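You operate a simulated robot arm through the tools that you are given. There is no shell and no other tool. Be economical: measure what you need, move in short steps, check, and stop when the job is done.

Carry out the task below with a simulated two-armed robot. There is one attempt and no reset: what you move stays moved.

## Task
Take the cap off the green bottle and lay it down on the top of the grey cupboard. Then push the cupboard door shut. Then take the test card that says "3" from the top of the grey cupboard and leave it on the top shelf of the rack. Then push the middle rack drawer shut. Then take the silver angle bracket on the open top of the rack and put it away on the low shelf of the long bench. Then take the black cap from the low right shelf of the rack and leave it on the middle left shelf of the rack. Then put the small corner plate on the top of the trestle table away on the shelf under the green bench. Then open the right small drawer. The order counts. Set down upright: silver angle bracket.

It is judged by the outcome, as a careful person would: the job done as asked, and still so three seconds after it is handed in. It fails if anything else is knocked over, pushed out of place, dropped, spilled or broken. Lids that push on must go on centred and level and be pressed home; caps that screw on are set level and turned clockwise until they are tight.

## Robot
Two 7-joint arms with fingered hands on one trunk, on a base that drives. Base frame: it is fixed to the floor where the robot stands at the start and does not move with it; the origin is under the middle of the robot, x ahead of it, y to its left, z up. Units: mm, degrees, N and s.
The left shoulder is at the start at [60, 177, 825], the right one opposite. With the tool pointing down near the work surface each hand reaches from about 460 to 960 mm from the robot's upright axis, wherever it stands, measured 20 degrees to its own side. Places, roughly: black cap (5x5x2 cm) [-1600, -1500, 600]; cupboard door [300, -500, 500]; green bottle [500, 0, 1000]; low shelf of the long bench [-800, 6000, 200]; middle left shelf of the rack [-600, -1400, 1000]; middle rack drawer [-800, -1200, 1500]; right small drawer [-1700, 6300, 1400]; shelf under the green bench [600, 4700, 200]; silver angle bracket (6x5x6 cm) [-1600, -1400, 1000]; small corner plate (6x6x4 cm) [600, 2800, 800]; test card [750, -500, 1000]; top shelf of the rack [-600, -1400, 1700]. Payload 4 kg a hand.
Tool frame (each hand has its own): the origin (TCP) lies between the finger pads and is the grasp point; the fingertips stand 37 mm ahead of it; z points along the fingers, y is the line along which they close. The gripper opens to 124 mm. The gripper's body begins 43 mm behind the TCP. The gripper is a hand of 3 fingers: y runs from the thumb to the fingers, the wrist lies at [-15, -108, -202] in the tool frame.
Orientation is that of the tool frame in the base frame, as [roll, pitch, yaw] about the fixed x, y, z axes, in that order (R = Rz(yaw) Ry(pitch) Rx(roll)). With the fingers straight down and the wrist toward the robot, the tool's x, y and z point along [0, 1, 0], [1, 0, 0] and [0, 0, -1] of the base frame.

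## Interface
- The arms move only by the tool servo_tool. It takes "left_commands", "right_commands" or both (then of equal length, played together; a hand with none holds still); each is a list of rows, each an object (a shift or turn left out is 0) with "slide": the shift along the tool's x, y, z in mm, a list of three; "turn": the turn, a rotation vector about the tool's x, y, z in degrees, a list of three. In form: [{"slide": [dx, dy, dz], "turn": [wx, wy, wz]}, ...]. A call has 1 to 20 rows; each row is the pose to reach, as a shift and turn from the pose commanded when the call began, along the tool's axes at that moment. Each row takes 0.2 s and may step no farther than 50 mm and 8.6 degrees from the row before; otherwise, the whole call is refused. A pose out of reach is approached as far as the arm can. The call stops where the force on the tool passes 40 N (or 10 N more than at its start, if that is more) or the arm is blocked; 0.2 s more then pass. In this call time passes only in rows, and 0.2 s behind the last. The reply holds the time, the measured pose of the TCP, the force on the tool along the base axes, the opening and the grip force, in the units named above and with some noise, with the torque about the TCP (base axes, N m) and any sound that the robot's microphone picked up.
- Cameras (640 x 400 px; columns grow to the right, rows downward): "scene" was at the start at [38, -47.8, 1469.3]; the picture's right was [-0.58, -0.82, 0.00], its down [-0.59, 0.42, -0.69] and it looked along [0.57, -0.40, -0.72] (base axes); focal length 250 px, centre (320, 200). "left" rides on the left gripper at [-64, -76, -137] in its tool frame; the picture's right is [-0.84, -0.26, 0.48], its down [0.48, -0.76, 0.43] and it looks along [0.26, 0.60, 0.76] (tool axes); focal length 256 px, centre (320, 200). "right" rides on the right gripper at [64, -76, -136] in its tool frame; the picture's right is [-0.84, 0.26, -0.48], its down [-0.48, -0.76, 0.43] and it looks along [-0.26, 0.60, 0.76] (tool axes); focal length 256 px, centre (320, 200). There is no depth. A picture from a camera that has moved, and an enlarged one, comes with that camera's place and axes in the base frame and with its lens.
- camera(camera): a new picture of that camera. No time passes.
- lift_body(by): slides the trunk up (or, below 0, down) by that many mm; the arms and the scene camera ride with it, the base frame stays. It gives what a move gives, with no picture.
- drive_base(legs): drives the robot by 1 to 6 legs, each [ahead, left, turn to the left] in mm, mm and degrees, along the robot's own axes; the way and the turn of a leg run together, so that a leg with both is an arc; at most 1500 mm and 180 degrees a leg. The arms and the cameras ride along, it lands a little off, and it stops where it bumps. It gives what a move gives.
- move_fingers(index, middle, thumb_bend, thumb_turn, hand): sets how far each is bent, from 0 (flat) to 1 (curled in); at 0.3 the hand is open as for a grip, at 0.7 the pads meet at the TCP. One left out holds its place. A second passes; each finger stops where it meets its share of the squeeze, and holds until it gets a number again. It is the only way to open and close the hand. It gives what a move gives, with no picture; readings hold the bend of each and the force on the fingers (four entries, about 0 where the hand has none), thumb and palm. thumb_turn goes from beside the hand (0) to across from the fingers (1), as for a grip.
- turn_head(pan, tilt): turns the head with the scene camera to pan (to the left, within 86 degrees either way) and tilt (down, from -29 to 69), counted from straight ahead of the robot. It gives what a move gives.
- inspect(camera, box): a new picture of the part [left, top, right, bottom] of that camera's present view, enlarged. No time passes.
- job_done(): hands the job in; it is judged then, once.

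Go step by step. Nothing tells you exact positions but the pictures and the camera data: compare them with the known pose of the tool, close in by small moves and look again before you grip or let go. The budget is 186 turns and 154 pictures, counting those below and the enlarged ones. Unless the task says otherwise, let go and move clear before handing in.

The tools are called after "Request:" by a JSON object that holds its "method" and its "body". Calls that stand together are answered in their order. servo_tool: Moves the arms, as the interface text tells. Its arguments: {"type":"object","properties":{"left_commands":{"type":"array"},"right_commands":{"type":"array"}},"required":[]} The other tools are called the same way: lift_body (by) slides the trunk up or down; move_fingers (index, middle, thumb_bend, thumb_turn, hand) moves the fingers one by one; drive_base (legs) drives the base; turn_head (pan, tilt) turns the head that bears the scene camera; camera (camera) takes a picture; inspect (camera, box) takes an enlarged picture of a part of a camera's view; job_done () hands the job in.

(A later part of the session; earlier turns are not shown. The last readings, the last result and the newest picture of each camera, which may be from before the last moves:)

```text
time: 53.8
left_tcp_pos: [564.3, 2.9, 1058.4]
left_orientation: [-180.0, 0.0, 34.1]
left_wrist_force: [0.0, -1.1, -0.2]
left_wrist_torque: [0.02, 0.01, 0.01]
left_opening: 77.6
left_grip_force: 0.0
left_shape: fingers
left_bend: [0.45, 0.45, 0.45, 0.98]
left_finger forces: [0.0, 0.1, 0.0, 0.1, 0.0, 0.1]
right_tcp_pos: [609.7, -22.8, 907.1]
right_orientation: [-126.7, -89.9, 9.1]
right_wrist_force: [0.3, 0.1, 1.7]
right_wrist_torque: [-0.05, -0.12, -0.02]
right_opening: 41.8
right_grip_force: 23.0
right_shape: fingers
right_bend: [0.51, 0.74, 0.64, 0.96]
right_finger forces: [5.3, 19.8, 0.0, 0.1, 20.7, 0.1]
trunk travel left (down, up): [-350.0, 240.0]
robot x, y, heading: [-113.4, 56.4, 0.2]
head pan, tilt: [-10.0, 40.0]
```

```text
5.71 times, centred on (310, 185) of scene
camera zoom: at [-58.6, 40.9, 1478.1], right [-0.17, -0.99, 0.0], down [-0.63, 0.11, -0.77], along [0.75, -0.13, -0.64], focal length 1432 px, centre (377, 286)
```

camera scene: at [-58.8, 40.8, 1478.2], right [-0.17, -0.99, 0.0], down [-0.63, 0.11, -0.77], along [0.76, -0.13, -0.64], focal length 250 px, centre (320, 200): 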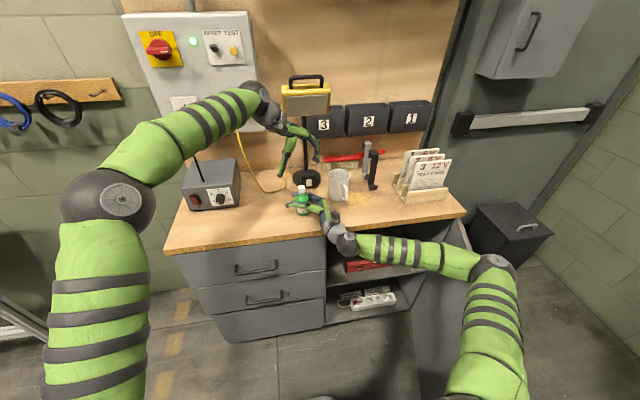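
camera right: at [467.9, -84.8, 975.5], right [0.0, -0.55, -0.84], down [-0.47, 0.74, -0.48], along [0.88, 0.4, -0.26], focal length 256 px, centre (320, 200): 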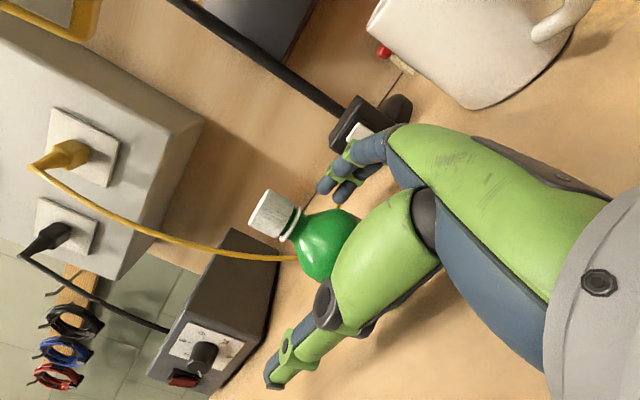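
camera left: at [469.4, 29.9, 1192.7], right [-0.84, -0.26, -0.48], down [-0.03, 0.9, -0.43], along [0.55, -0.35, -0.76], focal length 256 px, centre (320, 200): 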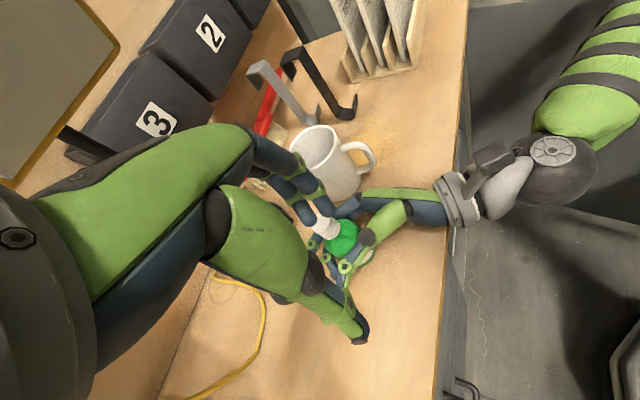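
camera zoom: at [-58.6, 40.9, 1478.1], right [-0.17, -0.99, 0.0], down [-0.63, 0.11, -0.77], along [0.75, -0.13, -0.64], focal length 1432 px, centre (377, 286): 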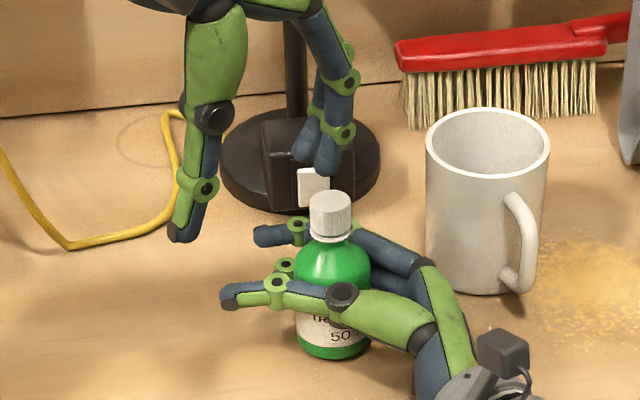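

Request:
{"method": "servo_tool", "body": {"left_commands": [{"slide": [6, 25, 0], "turn": [0, 0, 8]}, {"slide": [12, 50, 0], "turn": [0, 0, 16]}, {"slide": [18.5, 76.5, 10], "turn": [0, 0, 24]}, {"slide": [18.5, 76.5, 40], "turn": [0, 0, 24]}, {"slide": [18.5, 76.5, 55], "turn": [0, 0, 24]}]}}

Request:
{"method": "camera", "body": {"camera": "left"}}

```text
time: 55.0
left_tcp_pos: [621.8, -48.8, 1001.5]
left_orientation: [180.0, 0.0, 10.2]
left_wrist_force: [0.0, 0.0, 0.7]
left_wrist_torque: [0.0, -0.01, 0.02]
left_opening: 77.5
left_grip_force: 0.0
left_shape: fingers
left_bend: [0.45, 0.45, 0.45, 0.98]
left_finger forces: [0.0, 0.0, 0.0, 0.0, 0.1, 0.0]
right_tcp_pos: [609.9, -22.8, 906.9]
right_orientation: [133.5, -89.9, 108.9]
right_wrist_force: [-0.2, 0.0, 2.4]
right_wrist_torque: [-0.05, -0.08, 0.04]
right_opening: 42.1
right_grip_force: 22.4
right_shape: fingers
right_bend: [0.51, 0.74, 0.64, 0.96]
right_finger forces: [5.1, 19.5, 0.0, 0.0, 21.2, 0.0]
trunk travel left (down, up): [-350.0, 240.0]
robot x, y, heading: [-113.4, 56.5, 0.2]
head pan, tilt: [-10.0, 40.0]
```

```text
104 pictures are left
camera left: at [546.1, 14.2, 1137.8], right [-0.87, 0.1, -0.48], down [0.34, 0.83, -0.43], along [0.36, -0.54, -0.76], focal length 256 px, centre (320, 200)
```

left: 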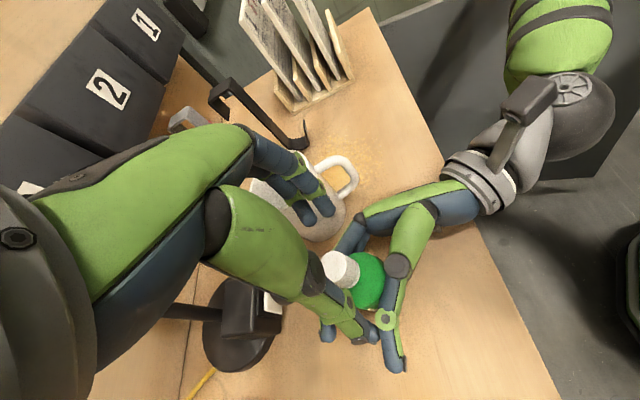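

Request:
{"method": "servo_tool", "body": {"left_commands": [{"slide": [2, -8, 8]}, {"slide": [2, -8, 18]}]}}

Request:
{"method": "move_fingers", "body": {"hand": "left", "index": 0.64, "middle": 0.64, "thumb_bend": 0.63}}

```text
time: 55.6
left_tcp_pos: [621.7, -40.1, 985.3]
left_orientation: [179.9, 0.0, 10.2]
left_wrist_force: [0.1, 0.1, 0.2]
left_wrist_torque: [-0.02, -0.01, 0.03]
left_opening: 77.7
left_grip_force: 0.0
left_shape: fingers
left_bend: [0.45, 0.45, 0.45, 0.98]
left_finger forces: [0.0, 0.0, 0.0, 0.1, 0.1, 0.1]
right_tcp_pos: [610.1, -22.5, 906.4]
right_orientation: [-71.7, -89.9, -45.9]
right_wrist_force: [1.1, 0.4, 3.3]
right_wrist_torque: [-0.09, -0.11, 0.03]
right_opening: 41.9
right_grip_force: 22.5
right_shape: fingers
right_bend: [0.51, 0.74, 0.64, 0.96]
right_finger forces: [5.0, 19.7, 0.1, 0.0, 21.2, 0.1]
trunk travel left (down, up): [-350.0, 240.0]
robot x, y, heading: [-112.8, 60.3, 0.2]
head pan, tilt: [-10.0, 40.0]
```

```text
time: 56.6
left_tcp_pos: [622.9, -40.1, 984.8]
left_orientation: [180.0, 0.0, 10.2]
left_wrist_force: [0.1, -3.2, -0.3]
left_wrist_torque: [-0.12, -0.04, -0.04]
left_opening: 24.4
left_grip_force: 2.5
left_shape: fingers
left_bend: [0.62, 0.63, 0.63, 0.98]
left_finger forces: [2.4, 1.8, 0.0, 0.1, 1.1, 0.1]
right_tcp_pos: [609.8, -22.3, 906.8]
right_orientation: [-105.8, -89.9, -11.6]
right_wrist_force: [0.5, 4.1, 3.6]
right_wrist_torque: [-0.19, -0.17, 0.08]
right_opening: 42.3
right_grip_force: 21.8
right_shape: fingers
right_bend: [0.52, 0.74, 0.64, 0.96]
right_finger forces: [4.2, 19.2, 0.0, 0.0, 21.3, 0.1]
trunk travel left (down, up): [-350.0, 240.0]
robot x, y, heading: [-115.0, 57.8, 0.2]
head pan, tilt: [-10.0, 40.0]
```

Three-point contact again. I shift 2 mm, tighten, and turn 115° counterclockwise.

Request:
{"method": "servo_tool", "body": {"left_commands": [{"slide": [0, 2, 0]}]}}

Request:
{"method": "move_fingers", "body": {"hand": "left", "index": 0.7, "middle": 0.7, "thumb_bend": 0.69}}

Request:
{"method": "servo_tool", "body": {"left_commands": [{"slide": [0, 0, -0.2], "turn": [0, 0, -8]}, {"slide": [0, 0, -0.4], "turn": [0, 0, -16]}, {"slide": [0, 0, -0.6], "turn": [0, 0, -24]}, {"slide": [0, 0, -0.8], "turn": [0, 0, -32]}, {"slide": [0, 0, -1], "turn": [0, 0, -40]}, {"slide": [0, 0, -1.2], "turn": [0, 0, -48]}, {"slide": [0, 0, -1.4], "turn": [0, 0, -56]}, {"slide": [0, 0, -1.6], "turn": [0, 0, -64]}, {"slide": [0, 0, -1.8], "turn": [0, 0, -72]}, {"slide": [0, 0, -2], "turn": [0, 0, -80]}, {"slide": [0, 0, -2.2], "turn": [0, 0, -88]}, {"slide": [0, 0, -2.4], "turn": [0, 0, -96]}, {"slide": [0, 0, -2.6], "turn": [0, 0, -104]}, {"slide": [0, 0, -2.8], "turn": [0, 0, -112]}]}}

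Request:
{"method": "inspect", "body": {"camera": "right", "box": [200, 80, 440, 280]}}

```text
time: 57.0
left_tcp_pos: [623.1, -43.1, 984.0]
left_orientation: [180.0, 0.0, 10.2]
left_wrist_force: [-0.4, -0.9, 0.2]
left_wrist_torque: [-0.06, 0.03, 0.01]
left_opening: 24.3
left_grip_force: 2.5
left_shape: fingers
left_bend: [0.63, 0.63, 0.63, 0.97]
left_finger forces: [1.7, 1.1, 0.0, 0.0, 1.8, 0.0]
right_tcp_pos: [609.9, -23.9, 906.6]
right_orientation: [-138.5, -89.9, 20.9]
right_wrist_force: [0.4, 1.6, 4.0]
right_wrist_torque: [-0.08, -0.11, 0.06]
right_opening: 42.0
right_grip_force: 22.2
right_shape: fingers
right_bend: [0.52, 0.74, 0.64, 0.96]
right_finger forces: [4.9, 18.6, 0.0, 0.1, 20.6, 0.0]
trunk travel left (down, up): [-350.0, 240.0]
robot x, y, heading: [-114.4, 58.4, -0.1]
head pan, tilt: [-10.0, 40.0]
```

```text
time: 58.0
left_tcp_pos: [622.5, -43.3, 984.2]
left_orientation: [-179.9, 0.0, 10.2]
left_wrist_force: [0.0, -3.1, 3.1]
left_wrist_torque: [-0.26, -0.04, -0.01]
left_opening: 21.1
left_grip_force: 12.6
left_shape: fingers
left_bend: [0.64, 0.65, 0.66, 0.97]
left_finger forces: [6.9, 7.0, 0.0, 0.0, 11.7, 0.0]
right_tcp_pos: [609.9, -23.1, 907.0]
right_orientation: [-119.5, -89.9, 1.9]
right_wrist_force: [-0.1, 2.7, 2.8]
right_wrist_torque: [-0.07, -0.15, 0.06]
right_opening: 41.9
right_grip_force: 22.4
right_shape: fingers
right_bend: [0.52, 0.74, 0.64, 0.96]
right_finger forces: [4.8, 19.0, 0.1, 0.1, 20.6, 0.0]
trunk travel left (down, up): [-350.0, 240.0]
robot x, y, heading: [-113.3, 60.6, 0.4]
head pan, tilt: [-10.0, 40.0]
```

```text
time: 61.0
left_tcp_pos: [622.9, -44.0, 987.4]
left_orientation: [179.9, 0.0, 122.3]
left_wrist_force: [1.2, -3.3, 0.5]
left_wrist_torque: [-0.07, -0.1, -0.11]
left_opening: 17.8
left_grip_force: 11.8
left_shape: fingers
left_bend: [0.66, 0.66, 0.66, 0.97]
left_finger forces: [6.2, 6.4, 0.0, 0.1, 10.3, 0.0]
right_tcp_pos: [609.6, -22.4, 906.5]
right_orientation: [-47.3, -89.9, -70.3]
right_wrist_force: [0.0, 5.4, 6.8]
right_wrist_torque: [-0.27, -0.19, 0.15]
right_opening: 42.1
right_grip_force: 21.7
right_shape: fingers
right_bend: [0.52, 0.74, 0.64, 0.96]
right_finger forces: [3.4, 18.2, 0.0, 0.0, 21.9, 0.0]
trunk travel left (down, up): [-350.0, 240.0]
robot x, y, heading: [-116.9, 54.3, 0.1]
head pan, tilt: [-10.0, 40.0]
```

```text
2.00 times, centred on (320, 180) of right
camera zoom: at [479.4, -109.4, 969.8], right [0.0, -0.55, -0.84], down [-0.47, 0.74, -0.48], along [0.88, 0.4, -0.26], focal length 512 px, centre (320, 240)
```

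zoom: 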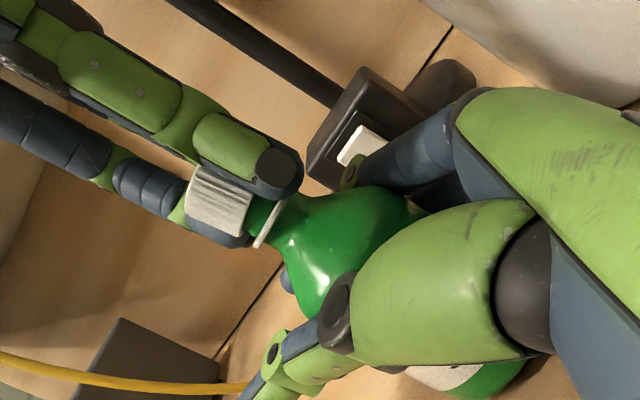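

I test whether it is free by lifting gently.

Request:
{"method": "servo_tool", "body": {"left_commands": [{"slide": [0, 0, -3]}, {"slide": [0, 0, -6]}, {"slide": [0, 0, -9]}]}}

Request:
{"method": "inspect", "body": {"camera": "right", "box": [200, 80, 440, 280]}}

```text
time: 61.8
left_tcp_pos: [622.3, -43.0, 996.0]
left_orientation: [-179.9, 0.1, 122.2]
left_wrist_force: [1.1, -2.4, -1.4]
left_wrist_torque: [-0.04, -0.05, -0.01]
left_opening: 16.4
left_grip_force: 11.4
left_shape: fingers
left_bend: [0.66, 0.66, 0.67, 0.96]
left_finger forces: [5.9, 6.8, 0.1, 0.0, 10.4, 0.0]
right_tcp_pos: [608.9, -23.5, 907.2]
right_orientation: [-103.5, -89.8, -14.1]
right_wrist_force: [-3.2, 2.1, 7.2]
right_wrist_torque: [-0.23, -0.2, -0.06]
right_opening: 42.0
right_grip_force: 21.2
right_shape: fingers
right_bend: [0.52, 0.74, 0.64, 0.96]
right_finger forces: [3.5, 17.2, 0.0, 0.0, 22.3, 0.0]
trunk travel left (down, up): [-350.0, 240.0]
robot x, y, heading: [-114.0, 54.8, 0.3]
head pan, tilt: [-10.0, 40.0]
```

```text
2.00 times, centred on (320, 180) of right
camera zoom: at [479.6, -110.1, 969.6], right [0.0, -0.55, -0.84], down [-0.47, 0.74, -0.48], along [0.88, 0.4, -0.26], focal length 512 px, centre (320, 240)
```

zoom: 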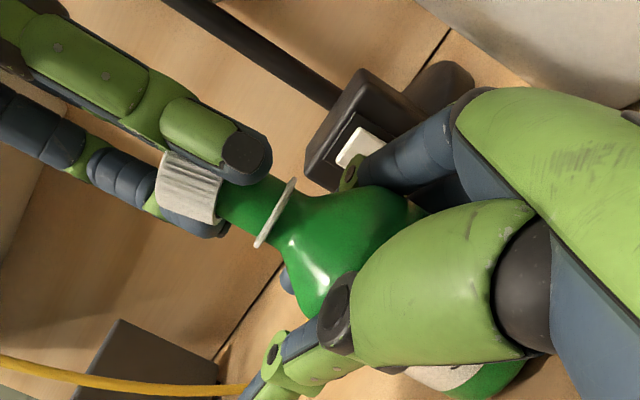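

The cap is coming off: the neck shows below it. I lift it fully clear.

Request:
{"method": "servo_tool", "body": {"left_commands": [{"slide": [0, 0, -10]}, {"slide": [0, 0, -20]}, {"slide": [0, 0, -40]}, {"slide": [0, 0, -60]}]}}

Request:
{"method": "camera", "body": {"camera": "scene"}}

Request:
{"method": "inspect", "body": {"camera": "right", "box": [100, 60, 460, 300]}}

```text
time: 62.8
left_tcp_pos: [623.3, -43.2, 1056.8]
left_orientation: [180.0, 0.0, 122.2]
left_wrist_force: [-0.6, 0.4, -0.2]
left_wrist_torque: [-0.03, -0.02, 0.0]
left_opening: 16.2
left_grip_force: 11.7
left_shape: fingers
left_bend: [0.66, 0.66, 0.67, 0.96]
left_finger forces: [4.7, 7.3, 0.1, 0.0, 10.1, 0.1]
right_tcp_pos: [609.6, -23.6, 907.0]
right_orientation: [152.1, -90.0, 90.4]
right_wrist_force: [-0.3, -2.3, 6.0]
right_wrist_torque: [-0.16, -0.12, -0.07]
right_opening: 42.1
right_grip_force: 20.6
right_shape: fingers
right_bend: [0.52, 0.74, 0.64, 0.96]
right_finger forces: [4.4, 17.6, 0.1, 0.1, 19.7, 0.1]
trunk travel left (down, up): [-350.0, 240.0]
robot x, y, heading: [-116.3, 56.5, 0.2]
head pan, tilt: [-10.0, 40.0]
```

```text
101 pictures are left
camera scene: at [-59.0, 40.8, 1478.1], right [-0.17, -0.99, 0.0], down [-0.63, 0.11, -0.77], along [0.76, -0.13, -0.64], focal length 250 px, centre (320, 200)
```

scene: 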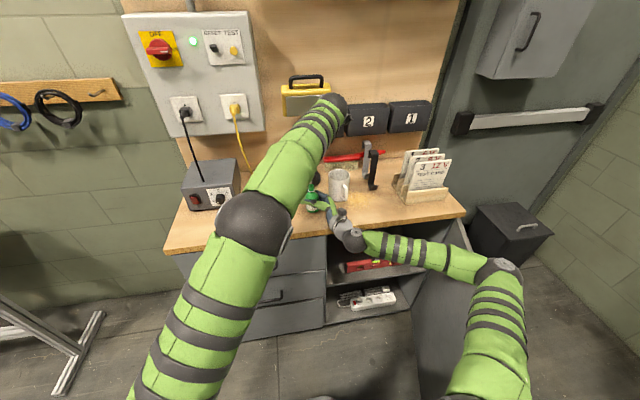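

```text
1.67 times, centred on (280, 180) of right
camera zoom: at [479.8, -110.0, 969.6], right [0.0, -0.55, -0.84], down [-0.47, 0.74, -0.48], along [0.88, 0.4, -0.26], focal length 427 px, centre (387, 233)
```

zoom: 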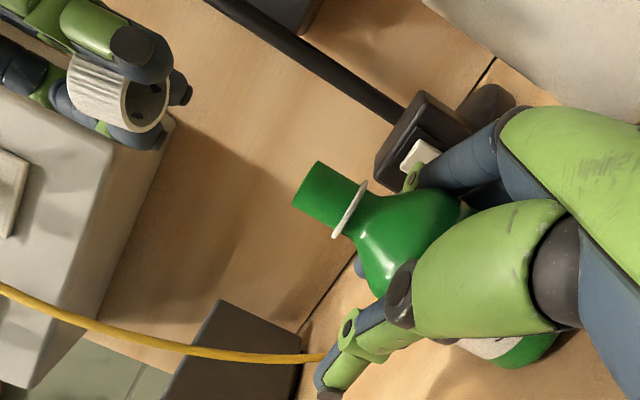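

The cap is off and held. I carry it to a clear spot on the worktop at about [570, 130] and lower it toward the surface.

Request:
{"method": "servo_tool", "body": {"left_commands": [{"slide": [44, 12, 0], "turn": [0, 0, 8]}, {"slide": [88, 24, 0], "turn": [0, 0, 16]}, {"slide": [132, 36, 10], "turn": [0, 0, 24]}, {"slide": [175, 47, 30], "turn": [0, 0, 32]}, {"slide": [175, 47, 70], "turn": [0, 0, 32]}, {"slide": [175, 47, 110], "turn": [0, 0, 32]}]}}

Request:
{"method": "move_fingers", "body": {"hand": "right", "index": 0.5, "middle": 0.64, "thumb_bend": 0.6}}

Request:
{"method": "camera", "body": {"camera": "scene"}}

Request:
{"method": "camera", "body": {"camera": "left"}}

```text
time: 64.2
left_tcp_pos: [567.3, 127.4, 944.7]
left_orientation: [180.0, 0.0, 90.3]
left_wrist_force: [-0.4, -0.1, 0.2]
left_wrist_torque: [0.02, 0.0, -0.03]
left_opening: 16.2
left_grip_force: 11.4
left_shape: fingers
left_bend: [0.66, 0.66, 0.67, 0.96]
left_finger forces: [4.8, 7.3, 0.0, 0.0, 10.0, 0.0]
right_tcp_pos: [609.0, -23.0, 907.8]
right_orientation: [-112.6, -89.9, -4.9]
right_wrist_force: [0.8, -0.8, 4.2]
right_wrist_torque: [-0.08, -0.14, -0.02]
right_opening: 42.0
right_grip_force: 21.4
right_shape: fingers
right_bend: [0.52, 0.74, 0.64, 0.96]
right_finger forces: [4.7, 17.7, 0.1, 0.0, 19.9, 0.1]
trunk travel left (down, up): [-350.0, 240.0]
robot x, y, heading: [-115.8, 57.7, 0.1]
head pan, tilt: [-10.0, 40.0]
```

```text
time: 65.2
left_tcp_pos: [569.0, 128.2, 945.2]
left_orientation: [-180.0, -0.1, 90.1]
left_wrist_force: [-0.2, 0.4, -0.4]
left_wrist_torque: [0.03, 0.0, 0.0]
left_opening: 16.0
left_grip_force: 11.4
left_shape: fingers
left_bend: [0.66, 0.66, 0.67, 0.96]
left_finger forces: [4.8, 7.3, 0.0, 0.0, 10.0, 0.1]
right_tcp_pos: [609.5, -23.2, 905.7]
right_orientation: [-101.0, -89.9, -16.6]
right_wrist_force: [-0.1, 0.0, -0.3]
right_wrist_torque: [0.0, 0.01, -0.03]
right_opening: 46.6
right_grip_force: 0.6
right_shape: fingers
right_bend: [0.5, 0.64, 0.6, 0.98]
right_finger forces: [0.1, 0.0, 0.0, 0.0, 0.2, 0.0]
trunk travel left (down, up): [-350.0, 240.0]
robot x, y, heading: [-116.3, 58.4, 0.3]
head pan, tilt: [-10.0, 40.0]
```

```text
99 pictures are left
camera scene: at [-58.5, 40.9, 1478.1], right [-0.17, -0.99, 0.0], down [-0.63, 0.11, -0.77], along [0.75, -0.13, -0.64], focal length 250 px, centre (320, 200)
```

scene: 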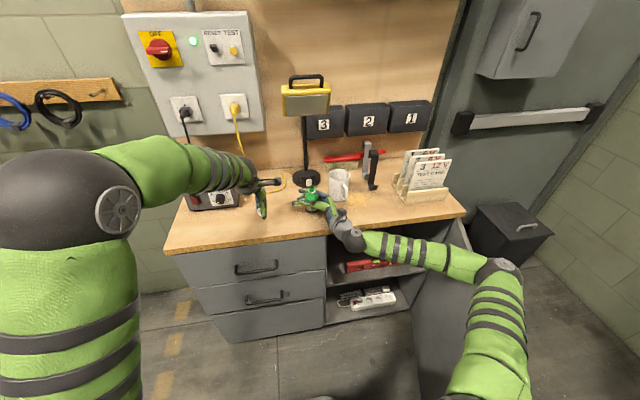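

```text
98 pictures are left
camera left: at [493.1, 65.2, 1080.8], right [-0.25, -0.84, -0.48], down [-0.76, 0.48, -0.43], along [0.6, 0.26, -0.76], focal length 256 px, centre (320, 200)
```

left: 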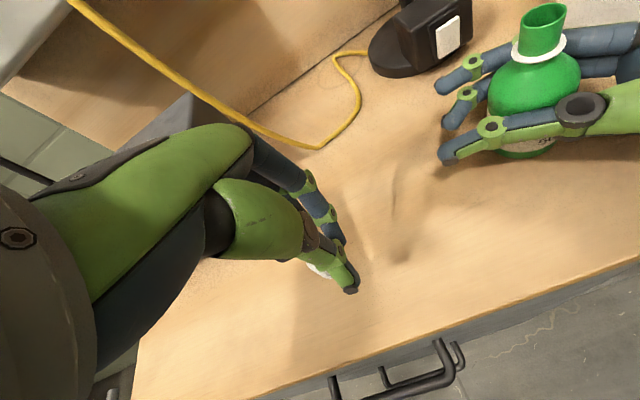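

Request:
{"method": "servo_tool", "body": {"left_commands": [{"slide": [0, 0, 10]}, {"slide": [0, 0, 20]}, {"slide": [0, 0, 26]}, {"slide": [0, 0, 30]}]}}

Request:
{"method": "inspect", "body": {"camera": "left", "box": [260, 200, 440, 320]}}

```text
time: 66.2
left_tcp_pos: [568.7, 129.4, 915.2]
left_orientation: [-180.0, 0.0, 90.3]
left_wrist_force: [0.1, -0.2, 0.4]
left_wrist_torque: [0.03, -0.02, 0.0]
left_opening: 16.1
left_grip_force: 11.5
left_shape: fingers
left_bend: [0.66, 0.66, 0.67, 0.96]
left_finger forces: [4.9, 7.3, 0.0, 0.0, 10.0, 0.0]
right_tcp_pos: [610.1, -24.0, 907.0]
right_orientation: [-83.5, -89.9, -34.1]
right_wrist_force: [0.0, 0.2, -0.1]
right_wrist_torque: [-0.03, -0.03, -0.01]
right_opening: 46.8
right_grip_force: 0.0
right_shape: fingers
right_bend: [0.5, 0.64, 0.6, 0.98]
right_finger forces: [0.0, 0.0, 0.1, 0.1, 0.3, 0.0]
trunk travel left (down, up): [-350.0, 240.0]
robot x, y, heading: [-114.8, 54.4, 0.3]
head pan, tilt: [-10.0, 40.0]
```

```text
3.33 times, centred on (350, 260) of left
camera zoom: at [493.6, 65.2, 1050.9], right [-0.25, -0.84, -0.48], down [-0.76, 0.48, -0.43], along [0.6, 0.26, -0.76], focal length 853 px, centre (220, 0)
```

zoom: 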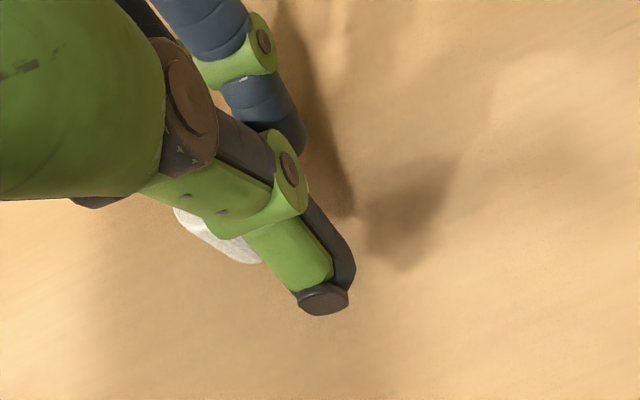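

Request:
{"method": "servo_tool", "body": {"left_commands": [{"slide": [0, 0, 2]}, {"slide": [0, 0, 4]}, {"slide": [0, 0, 6]}]}}

```text
time: 67.0
left_tcp_pos: [569.3, 129.8, 908.9]
left_orientation: [179.9, 0.1, 90.2]
left_wrist_force: [0.1, -0.1, 0.0]
left_wrist_torque: [-0.03, 0.02, 0.03]
left_opening: 16.2
left_grip_force: 11.1
left_shape: fingers
left_bend: [0.66, 0.66, 0.67, 0.96]
left_finger forces: [4.6, 7.3, 0.0, 0.0, 10.1, 0.0]
right_tcp_pos: [609.8, -22.9, 906.1]
right_orientation: [-136.8, -89.9, 19.2]
right_wrist_force: [0.5, 0.6, -0.8]
right_wrist_torque: [-0.02, -0.01, 0.01]
right_opening: 46.7
right_grip_force: 0.8
right_shape: fingers
right_bend: [0.5, 0.64, 0.6, 0.98]
right_finger forces: [0.0, 0.0, 0.1, 0.0, 0.5, 0.1]
trunk travel left (down, up): [-350.0, 240.0]
robot x, y, heading: [-116.9, 56.0, 0.1]
head pan, tilt: [-10.0, 40.0]
```

Request:
{"method": "servo_tool", "body": {"left_commands": [{"slide": [0, 0, 1.5]}, {"slide": [0, 0, 3]}, {"slide": [0, 0, 4.5]}, {"slide": [0, 0, 6]}]}}

Request:
{"method": "inspect", "body": {"camera": "left", "box": [260, 200, 440, 320]}}

```text
time: 68.0
left_tcp_pos: [569.9, 131.0, 903.5]
left_orientation: [-179.9, 0.0, 90.2]
left_wrist_force: [-0.9, 0.2, -0.9]
left_wrist_torque: [0.0, 0.0, -0.01]
left_opening: 15.9
left_grip_force: 11.2
left_shape: fingers
left_bend: [0.66, 0.66, 0.67, 0.96]
left_finger forces: [4.7, 7.3, 0.0, 0.0, 10.1, 0.1]
right_tcp_pos: [609.8, -23.7, 906.9]
right_orientation: [-105.4, -89.9, -12.2]
right_wrist_force: [-0.2, 0.1, 0.4]
right_wrist_torque: [-0.01, 0.01, 0.02]
right_opening: 46.7
right_grip_force: 0.1
right_shape: fingers
right_bend: [0.5, 0.64, 0.6, 0.98]
right_finger forces: [0.1, 0.0, 0.0, 0.1, 0.3, 0.0]
trunk travel left (down, up): [-350.0, 240.0]
robot x, y, heading: [-119.3, 55.3, 0.1]
head pan, tilt: [-10.0, 40.0]
```

```text
3.33 times, centred on (350, 260) of left
camera zoom: at [494.8, 65.9, 1039.8], right [-0.25, -0.84, -0.48], down [-0.76, 0.48, -0.43], along [0.6, 0.26, -0.76], focal length 853 px, centre (220, 0)
```

zoom: 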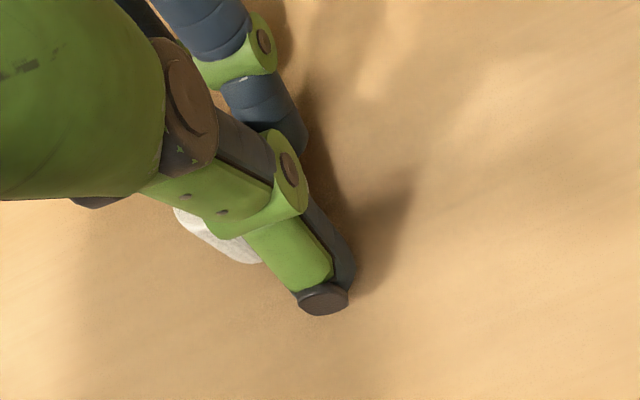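

Request:
{"method": "servo_tool", "body": {"left_commands": [{"slide": [0, 0, 1.5]}, {"slide": [0, 0, 3]}, {"slide": [0, 0, 4.5]}, {"slide": [0, 0, 6]}]}}

Request:
{"method": "move_fingers", "body": {"hand": "right", "index": 0.3, "middle": 0.3, "thumb_bend": 0.3}}

```text
time: 69.0
left_tcp_pos: [569.9, 129.3, 900.1]
left_orientation: [179.8, 0.2, 90.2]
left_wrist_force: [2.2, 3.1, 13.6]
left_wrist_torque: [0.14, -0.3, 0.03]
left_opening: 15.5
left_grip_force: 20.4
left_shape: fingers
left_bend: [0.66, 0.66, 0.67, 0.96]
left_finger forces: [11.0, 17.0, 0.0, 0.1, 12.4, 0.1]
right_tcp_pos: [610.1, -22.4, 907.2]
right_orientation: [-130.1, -89.9, 12.5]
right_wrist_force: [0.3, -0.1, 0.0]
right_wrist_torque: [-0.04, 0.0, 0.03]
right_opening: 47.0
right_grip_force: 0.4
right_shape: fingers
right_bend: [0.5, 0.64, 0.6, 0.98]
right_finger forces: [0.2, 0.1, 0.1, 0.0, 0.0, 0.1]
trunk travel left (down, up): [-350.0, 240.0]
robot x, y, heading: [-118.4, 61.2, 0.3]
head pan, tilt: [-10.0, 40.0]
```

```text
time: 70.0
left_tcp_pos: [571.0, 130.6, 899.3]
left_orientation: [179.8, 0.1, 90.1]
left_wrist_force: [6.3, 4.4, 23.1]
left_wrist_torque: [0.2, -0.57, 0.09]
left_opening: 16.1
left_grip_force: 23.8
left_shape: fingers
left_bend: [0.66, 0.66, 0.67, 0.96]
left_finger forces: [17.7, 18.0, 0.1, 0.0, 11.7, 0.1]
right_tcp_pos: [609.4, -21.0, 907.0]
right_orientation: [-94.0, -89.9, -23.5]
right_wrist_force: [0.0, -0.1, -1.4]
right_wrist_torque: [-0.06, 0.02, 0.02]
right_opening: 123.3
right_grip_force: 0.1
right_shape: fingers
right_bend: [0.3, 0.3, 0.3, 0.98]
right_finger forces: [0.0, 0.0, 0.0, 0.1, 0.1, 0.0]
trunk travel left (down, up): [-350.0, 240.0]
robot x, y, heading: [-116.3, 55.4, 0.1]
head pan, tilt: [-10.0, 40.0]
```

It touches the worktop. I ease off 2 mm and open the left hand to set the cap down.

Request:
{"method": "servo_tool", "body": {"left_commands": [{"slide": [0, 0, -3]}]}}

Request:
{"method": "move_fingers", "body": {"hand": "left", "index": 0.6, "middle": 0.6, "thumb_bend": 0.61}}

Request:
{"method": "move_fingers", "body": {"hand": "left", "index": 0.42, "middle": 0.42, "thumb_bend": 0.42}}

Request:
{"method": "servo_tool", "body": {"left_commands": [{"slide": [0, 0, -30]}, {"slide": [0, 0, -70]}, {"slide": [0, 0, -110]}, {"slide": [0, 0, -150]}]}}

Request:
{"method": "camera", "body": {"camera": "left"}}

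Request:
{"method": "camera", "body": {"camera": "right"}}

```text
time: 70.4
left_tcp_pos: [568.1, 128.9, 899.7]
left_orientation: [-179.8, -0.1, 90.0]
left_wrist_force: [4.6, 0.5, 11.7]
left_wrist_torque: [0.1, -0.28, -0.01]
left_opening: 16.0
left_grip_force: 16.7
left_shape: fingers
left_bend: [0.66, 0.66, 0.67, 0.96]
left_finger forces: [8.8, 14.6, 0.1, 0.0, 10.3, 0.0]
right_tcp_pos: [609.6, -22.5, 905.9]
right_orientation: [-91.2, -89.9, -26.3]
right_wrist_force: [0.2, 0.7, 0.9]
right_wrist_torque: [0.01, 0.03, 0.01]
right_opening: 123.0
right_grip_force: 0.1
right_shape: fingers
right_bend: [0.3, 0.3, 0.3, 0.98]
right_finger forces: [0.0, 0.0, 0.0, 0.1, 0.1, 0.1]
trunk travel left (down, up): [-350.0, 240.0]
robot x, y, heading: [-113.1, 58.4, 0.3]
head pan, tilt: [-10.0, 40.0]
```

```text
time: 71.4
left_tcp_pos: [569.5, 130.1, 901.2]
left_orientation: [-180.0, 0.0, 90.1]
left_wrist_force: [-0.7, -1.2, 3.9]
left_wrist_torque: [-0.06, 0.03, 0.01]
left_opening: 26.9
left_grip_force: 2.0
left_shape: fingers
left_bend: [0.61, 0.6, 0.61, 0.97]
left_finger forces: [1.9, 0.4, 0.0, 0.0, 1.5, 0.1]
right_tcp_pos: [609.5, -23.3, 907.7]
right_orientation: [-63.2, -89.9, -54.3]
right_wrist_force: [-0.6, 0.3, 0.3]
right_wrist_torque: [0.01, 0.02, 0.01]
right_opening: 123.3
right_grip_force: 0.1
right_shape: fingers
right_bend: [0.3, 0.3, 0.3, 0.98]
right_finger forces: [0.0, 0.0, 0.0, 0.0, 0.0, 0.1]
trunk travel left (down, up): [-350.0, 240.0]
robot x, y, heading: [-117.9, 58.3, 0.2]
head pan, tilt: [-10.0, 40.0]
```

```text
time: 72.4
left_tcp_pos: [570.2, 130.3, 902.0]
left_orientation: [-180.0, 0.0, 90.3]
left_wrist_force: [-1.7, 0.3, 5.1]
left_wrist_torque: [0.01, -0.16, 0.05]
left_opening: 86.2
left_grip_force: 2.1
left_shape: fingers
left_bend: [0.42, 0.42, 0.42, 0.97]
left_finger forces: [2.2, 2.7, 0.1, 0.0, 0.0, 0.1]
right_tcp_pos: [608.9, -23.3, 907.9]
right_orientation: [-80.1, -89.9, -37.6]
right_wrist_force: [0.3, 0.1, -0.5]
right_wrist_torque: [-0.03, 0.03, -0.02]
right_opening: 123.2
right_grip_force: 0.1
right_shape: fingers
right_bend: [0.3, 0.3, 0.3, 0.98]
right_finger forces: [0.1, 0.1, 0.0, 0.0, 0.0, 0.0]
trunk travel left (down, up): [-350.0, 240.0]
robot x, y, heading: [-112.2, 57.1, 0.3]
head pan, tilt: [-10.0, 40.0]
```

```text
time: 73.4
left_tcp_pos: [569.9, 129.8, 1050.9]
left_orientation: [180.0, 0.0, 90.4]
left_wrist_force: [0.2, 0.0, 0.1]
left_wrist_torque: [0.01, -0.03, -0.01]
left_opening: 86.9
left_grip_force: 0.0
left_shape: fingers
left_bend: [0.42, 0.42, 0.42, 0.97]
left_finger forces: [0.0, 0.0, 0.0, 0.0, 0.0, 0.0]
right_tcp_pos: [610.6, -23.4, 906.0]
right_orientation: [-133.7, -89.9, 16.1]
right_wrist_force: [-0.1, 0.4, -0.2]
right_wrist_torque: [0.0, 0.01, 0.01]
right_opening: 123.1
right_grip_force: 0.0
right_shape: fingers
right_bend: [0.3, 0.3, 0.3, 0.98]
right_finger forces: [0.0, 0.0, 0.0, 0.0, 0.0, 0.1]
trunk travel left (down, up): [-350.0, 240.0]
robot x, y, heading: [-116.7, 55.3, -0.0]
head pan, tilt: [-10.0, 40.0]
```

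```text
95 pictures are left
camera left: at [494.5, 65.8, 1187.3], right [-0.25, -0.84, -0.48], down [-0.76, 0.48, -0.43], along [0.6, 0.26, -0.76], focal length 256 px, centre (320, 200)
```

left: 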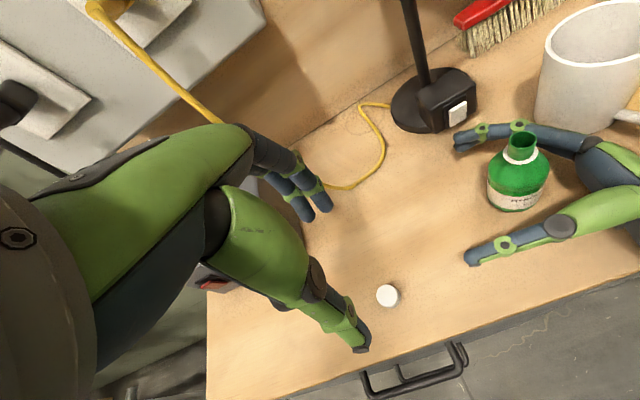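

```text
94 pictures are left
camera right: at [479.9, -109.8, 969.4], right [0.0, -0.55, -0.84], down [-0.47, 0.74, -0.48], along [0.88, 0.4, -0.26], focal length 256 px, centre (320, 200)
```

right: 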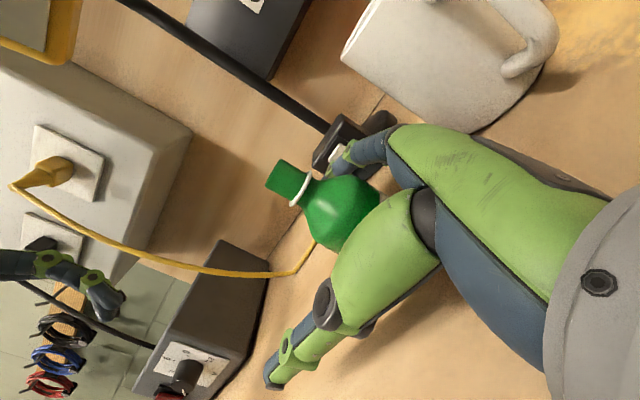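

The cap stands on the worktop and the bottle is upright. I withdraw the right hand the way it came and look at the cupboard door.

Request:
{"method": "servo_tool", "body": {"right_commands": [{"slide": [0, -3, -40]}, {"slide": [0, -6, -80]}, {"slide": [10, -9, -120]}, {"slide": [40, -12, -150]}, {"slide": [80, -15, -180]}, {"slide": [120, -15, -210]}]}}

Request:
{"method": "servo_tool", "body": {"right_commands": [{"turn": [1.83, -7.33, -1.83]}, {"turn": [3.67, -14.67, -3.67]}, {"turn": [5.5, -22, -5.5]}, {"turn": [7.33, -29.3, -7.33]}, {"turn": [9.17, -36.7, -9.17]}, {"turn": [11, -44, -11]}, {"turn": [12.8, -51.3, -12.8]}, {"turn": [14.7, -58.7, -14.7]}, {"turn": [16.5, -66, -16.5]}, {"turn": [18.3, -73.3, -18.3]}, {"turn": [20.2, -80.7, -20.2]}, {"turn": [22, -88, -22]}]}}

Request:
{"method": "turn_head", "body": {"pan": -30, "tilt": 50}}

Request:
{"method": "camera", "body": {"camera": "scene"}}

```text
time: 74.8
left_tcp_pos: [570.7, 131.1, 1050.8]
left_orientation: [-180.0, 0.0, 90.2]
left_wrist_force: [0.1, 0.0, 0.2]
left_wrist_torque: [0.02, 0.02, 0.0]
left_opening: 86.9
left_grip_force: 0.0
left_shape: fingers
left_bend: [0.42, 0.42, 0.42, 0.97]
left_finger forces: [0.1, 0.1, 0.0, 0.1, 0.0, 0.1]
right_tcp_pos: [502.0, -203.9, 1025.9]
right_orientation: [-38.3, -89.9, -79.3]
right_wrist_force: [0.0, -0.4, -0.7]
right_wrist_torque: [0.02, 0.0, 0.01]
right_opening: 123.2
right_grip_force: 0.0
right_shape: fingers
right_bend: [0.3, 0.3, 0.3, 0.98]
right_finger forces: [0.0, 0.0, 0.1, 0.1, 0.1, 0.0]
trunk travel left (down, up): [-350.0, 240.0]
robot x, y, heading: [-113.3, 56.7, 0.2]
head pan, tilt: [-10.0, 40.0]
```

```text
time: 77.4
left_tcp_pos: [569.3, 130.0, 1051.2]
left_orientation: [-179.9, 0.1, 90.2]
left_wrist_force: [0.2, 0.7, -0.3]
left_wrist_torque: [0.01, 0.02, 0.0]
left_opening: 87.0
left_grip_force: 0.0
left_shape: fingers
left_bend: [0.42, 0.42, 0.42, 0.97]
left_finger forces: [0.0, 0.0, 0.0, 0.0, 0.1, 0.1]
right_tcp_pos: [500.0, -201.7, 1026.4]
right_orientation: [-179.9, 0.1, 90.4]
right_wrist_force: [0.1, 0.2, -0.2]
right_wrist_torque: [0.03, 0.0, -0.02]
right_opening: 123.0
right_grip_force: 0.1
right_shape: fingers
right_bend: [0.3, 0.3, 0.3, 0.98]
right_finger forces: [0.0, 0.0, 0.0, 0.0, 0.0, 0.0]
trunk travel left (down, up): [-350.0, 240.0]
robot x, y, heading: [-113.3, 54.4, 0.4]
head pan, tilt: [-10.0, 40.0]
```

```text
time: 78.2
left_tcp_pos: [569.4, 131.2, 1051.3]
left_orientation: [179.9, 0.0, 90.3]
left_wrist_force: [0.8, 0.3, -0.6]
left_wrist_torque: [-0.02, 0.02, 0.03]
left_opening: 87.0
left_grip_force: 0.0
left_shape: fingers
left_bend: [0.42, 0.42, 0.42, 0.97]
left_finger forces: [0.0, 0.0, 0.0, 0.0, 0.0, 0.0]
right_tcp_pos: [499.3, -201.8, 1027.4]
right_orientation: [179.9, -0.1, 90.5]
right_wrist_force: [0.4, 0.3, 0.6]
right_wrist_torque: [0.04, 0.0, -0.01]
right_opening: 123.3
right_grip_force: 0.1
right_shape: fingers
right_bend: [0.3, 0.3, 0.3, 0.98]
right_finger forces: [0.0, 0.0, 0.1, 0.0, 0.0, 0.0]
trunk travel left (down, up): [-350.0, 240.0]
robot x, y, heading: [-114.6, 60.3, 0.1]
head pan, tilt: [-30.0, 50.0]
```

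```text
93 pictures are left
camera scene: at [-75.5, 17.2, 1463.9], right [-0.5, -0.87, 0.0], down [-0.66, 0.38, -0.64], along [0.56, -0.32, -0.77], focal length 250 px, centre (320, 200)
```

scene: 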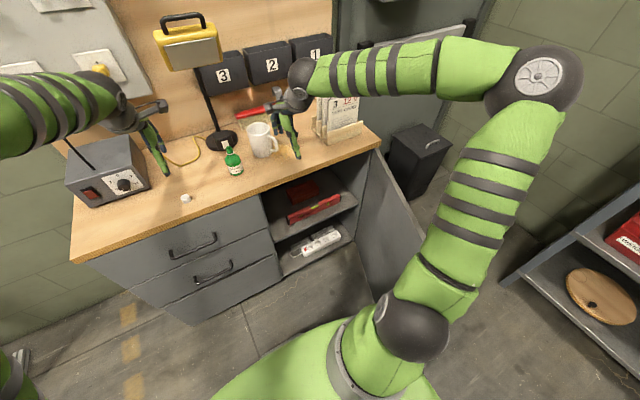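

The door stands about 75° open with its free edge near [95, -437]. I swing the right hand to the outer (right) side of the door and look from there.

Request:
{"method": "servo_tool", "body": {"right_commands": [{"slide": [-40, -30, 0]}, {"slide": [-80, -60, 0]}, {"slide": [-120, -90, 0]}, {"slide": [-160, -120, 0]}, {"slide": [-200, -150, 0]}, {"slide": [-240, -175, 0]}, {"slide": [-280, -200, 0]}, {"slide": [-320, -220, 0]}, {"slide": [-360, -240, 0]}, {"slide": [-400, -260, 0]}, {"slide": [-430, -280, 0]}]}}

Request:
{"method": "camera", "body": {"camera": "right"}}

Request:
{"method": "camera", "body": {"camera": "scene"}}

```text
time: 80.6
left_tcp_pos: [569.4, 129.6, 1051.9]
left_orientation: [-180.0, 0.0, 90.2]
left_wrist_force: [-0.1, -0.2, -0.7]
left_wrist_torque: [0.02, 0.01, -0.01]
left_opening: 86.6
left_grip_force: 0.0
left_shape: fingers
left_bend: [0.42, 0.42, 0.42, 0.97]
left_finger forces: [0.1, 0.1, 0.0, 0.0, 0.1, 0.1]
right_tcp_pos: [223.9, -634.0, 1026.9]
right_orientation: [-179.9, -0.2, 90.5]
right_wrist_force: [-0.6, 0.2, 0.1]
right_wrist_torque: [0.02, 0.02, 0.01]
right_opening: 123.1
right_grip_force: 0.0
right_shape: fingers
right_bend: [0.3, 0.3, 0.3, 0.98]
right_finger forces: [0.1, 0.1, 0.1, 0.1, 0.0, 0.0]
trunk travel left (down, up): [-350.0, 240.0]
robot x, y, heading: [-116.4, 57.9, 0.1]
head pan, tilt: [-30.0, 50.0]
```

```text
92 pictures are left
camera right: at [148.1, -572.1, 1161.5], right [0.26, -0.84, 0.48], down [-0.76, -0.49, -0.43], along [0.6, -0.25, -0.76], focal length 256 px, centre (320, 200)
```

right: 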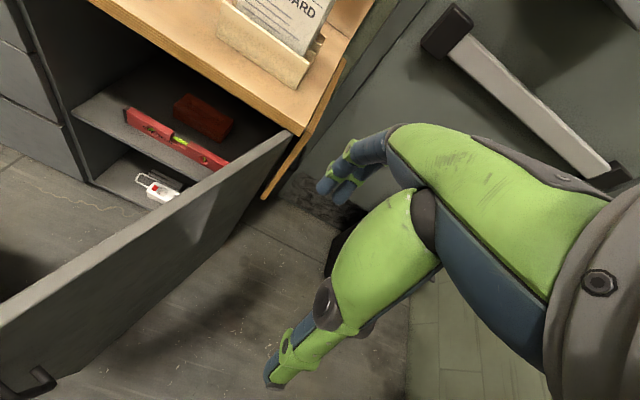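

```text
91 pictures are left
camera scene: at [-75.7, 16.8, 1463.9], right [-0.5, -0.87, 0.0], down [-0.66, 0.38, -0.64], along [0.56, -0.32, -0.77], focal length 250 px, centre (320, 200)
```

scene: 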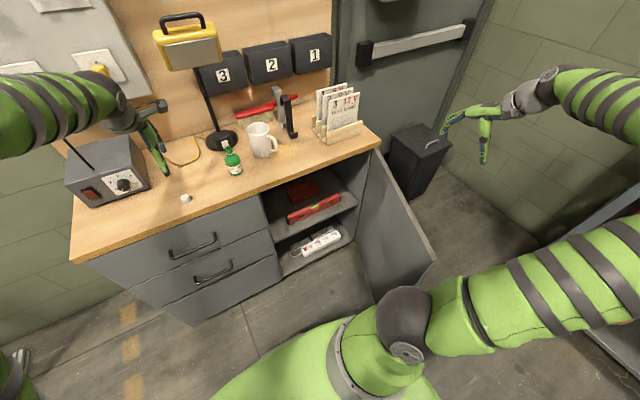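

The door hinge is near [499, -583], door open about 70°, top at about z 840. I curl the thumb in, keep the two fingers fairly straight, and lower the hand on the door's outer side.

Request:
{"method": "move_fingers", "body": {"hand": "right", "index": 0.25, "middle": 0.25, "thumb_bend": 0.85}}

Request:
{"method": "servo_tool", "body": {"right_commands": [{"slide": [15, -40, 0]}, {"slide": [30, -80, 0]}, {"slide": [50, -124, 0]}, {"slide": [55, -124, 45]}, {"slide": [55, -124, 90]}, {"slide": [55, -124, 135]}, {"slide": [55, -124, 180]}, {"slide": [55, -124, 220]}, {"slide": [55, -124, 257]}]}}

Request:
{"method": "camera", "body": {"camera": "right"}}

Request:
{"method": "camera", "body": {"camera": "scene"}}

```text
time: 81.6
left_tcp_pos: [570.4, 129.9, 1050.2]
left_orientation: [-180.0, 0.1, 90.1]
left_wrist_force: [-0.1, 0.8, 0.4]
left_wrist_torque: [0.0, 0.01, -0.02]
left_opening: 86.7
left_grip_force: 0.0
left_shape: fingers
left_bend: [0.42, 0.42, 0.42, 0.97]
left_finger forces: [0.0, 0.1, 0.1, 0.1, 0.0, 0.0]
right_tcp_pos: [225.6, -633.6, 1025.8]
right_orientation: [180.0, -0.1, 90.5]
right_wrist_force: [0.3, -0.7, -0.1]
right_wrist_torque: [0.01, -0.01, 0.01]
right_opening: 34.6
right_grip_force: 0.0
right_shape: fingers
right_bend: [0.25, 0.25, 0.85, 0.98]
right_finger forces: [0.0, 0.0, 0.0, 0.0, 0.0, 0.0]
trunk travel left (down, up): [-350.0, 240.0]
robot x, y, heading: [-113.7, 61.2, 0.3]
head pan, tilt: [-30.0, 50.0]
```

```text
time: 83.6
left_tcp_pos: [570.5, 129.7, 1050.4]
left_orientation: [180.0, 0.0, 90.2]
left_wrist_force: [-0.6, 1.0, 0.1]
left_wrist_torque: [-0.02, 0.0, 0.04]
left_opening: 86.6
left_grip_force: 0.1
left_shape: fingers
left_bend: [0.42, 0.42, 0.42, 0.97]
left_finger forces: [0.1, 0.0, 0.0, 0.1, 0.1, 0.1]
right_tcp_pos: [98.3, -579.2, 772.2]
right_orientation: [180.0, -0.1, 90.5]
right_wrist_force: [-0.6, 0.6, 0.6]
right_wrist_torque: [0.0, -0.01, -0.01]
right_opening: 35.0
right_grip_force: 0.0
right_shape: fingers
right_bend: [0.25, 0.25, 0.85, 0.98]
right_finger forces: [0.0, 0.0, 0.0, 0.0, 0.0, 0.0]
trunk travel left (down, up): [-350.0, 240.0]
robot x, y, heading: [-115.5, 58.4, 0.2]
head pan, tilt: [-30.0, 50.0]
```

```text
90 pictures are left
camera right: at [22.3, -517.1, 907.8], right [0.26, -0.84, 0.48], down [-0.76, -0.49, -0.43], along [0.6, -0.25, -0.76], focal length 256 px, centre (320, 200)
```

right: 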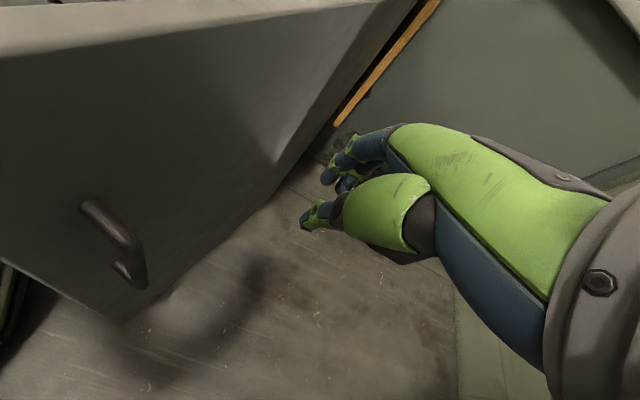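

```text
89 pictures are left
camera scene: at [-75.6, 16.8, 1464.0], right [-0.5, -0.87, 0.0], down [-0.66, 0.38, -0.64], along [0.56, -0.32, -0.77], focal length 250 px, centre (320, 200)
```

scene: 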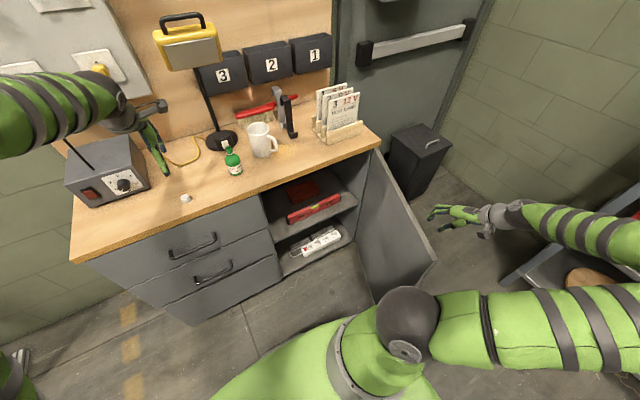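

Request:
{"method": "servo_tool", "body": {"right_commands": [{"slide": [32, 6, 0]}, {"slide": [62, 12, 0]}, {"slide": [90, 19, 0]}, {"slide": [117, 29, 0]}, {"slide": [144, 40, 0]}, {"slide": [169, 54, 0]}, {"slide": [193, 70, 0]}, {"slide": [215, 89, 0]}, {"slide": [236, 108, 0]}, {"slide": [255, 130, 0]}, {"slide": [272, 154, 0]}, {"slide": [286, 178, 0]}, {"slide": [299, 204, 0]}, {"slide": [310, 231, 0]}]}}

Request:
{"method": "camera", "body": {"camera": "scene"}}

```text
time: 86.6
left_tcp_pos: [570.0, 130.4, 1052.0]
left_orientation: [-179.9, -0.1, 90.2]
left_wrist_force: [0.0, 0.9, -0.5]
left_wrist_torque: [-0.03, -0.06, 0.04]
left_opening: 86.8
left_grip_force: 0.0
left_shape: fingers
left_bend: [0.42, 0.42, 0.42, 0.97]
left_finger forces: [0.0, 0.0, 0.0, 0.1, 0.0, 0.0]
right_tcp_pos: [328.9, -269.7, 768.6]
right_orientation: [-179.8, -0.1, 90.4]
right_wrist_force: [0.4, 0.1, 0.1]
right_wrist_torque: [-0.02, -0.01, 0.02]
right_opening: 34.9
right_grip_force: 0.0
right_shape: fingers
right_bend: [0.25, 0.25, 0.85, 0.98]
right_finger forces: [0.0, 0.1, 0.0, 0.1, 0.0, 0.0]
right hand out of reach, approached as far as the arm can: row 5, 6, 7, 8, 9, 10, 11, 12, 13
trunk travel left (down, up): [-350.0, 240.0]
robot x, y, heading: [-113.6, 54.5, 0.3]
head pan, tilt: [-30.0, 50.0]
```

```text
88 pictures are left
camera scene: at [-75.3, 17.8, 1464.0], right [-0.5, -0.87, 0.0], down [-0.67, 0.38, -0.64], along [0.56, -0.32, -0.77], focal length 250 px, centre (320, 200)
```

scene: 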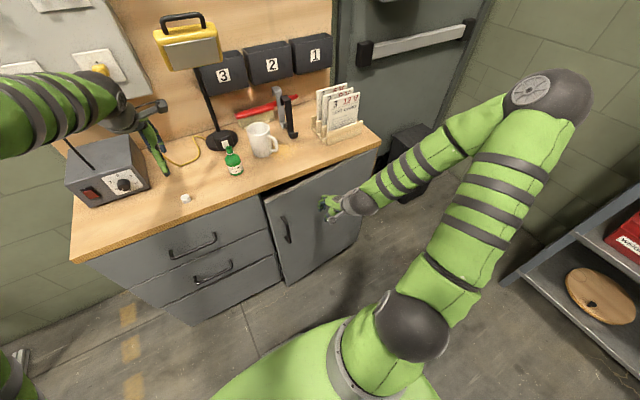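

The door is nearly shut; I push it home straight ahead.

Request:
{"method": "servo_tool", "body": {"right_commands": [{"slide": [8, 25, 0]}, {"slide": [12, 45, 0]}, {"slide": [15, 60, 0]}, {"slide": [16, 75, 0]}, {"slide": [16, 90, 0]}, {"slide": [16, 100, 0]}, {"slide": [16, 110, 0]}]}}

Request:
{"method": "camera", "body": {"camera": "scene"}}

```text
time: 88.2
left_tcp_pos: [568.2, 128.5, 1052.0]
left_orientation: [179.9, 0.0, 90.1]
left_wrist_force: [-0.4, -0.1, -0.4]
left_wrist_torque: [0.0, -0.01, -0.03]
left_opening: 87.0
left_grip_force: 0.0
left_shape: fingers
left_bend: [0.42, 0.42, 0.42, 0.97]
left_finger forces: [0.0, 0.1, 0.0, 0.0, 0.1, 0.1]
right_tcp_pos: [425.6, -251.4, 767.8]
right_orientation: [-179.4, -0.2, 90.4]
right_wrist_force: [-24.0, -0.6, 4.9]
right_wrist_torque: [-0.03, -0.83, -0.3]
right_opening: 34.4
right_grip_force: 12.3
right_shape: fingers
right_bend: [0.25, 0.26, 0.85, 0.98]
right_finger forces: [0.0, 24.2, 0.1, 0.0, 0.0, 0.0]
trunk travel left (down, up): [-350.0, 240.0]
robot x, y, heading: [-116.3, 58.8, 0.1]
head pan, tilt: [-30.0, 50.0]
stopped in row 7 (right hand): the force on the tool passed its limit at 46 N (the readings are from after the stop); the commanded pose is now the measured one
```

```text
87 pictures are left
camera scene: at [-78.5, 17.1, 1464.0], right [-0.5, -0.87, 0.0], down [-0.66, 0.38, -0.64], along [0.56, -0.32, -0.77], focal length 250 px, centre (320, 200)
```

scene: 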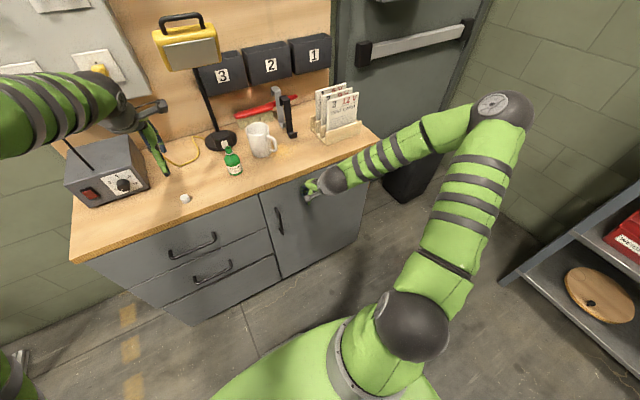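

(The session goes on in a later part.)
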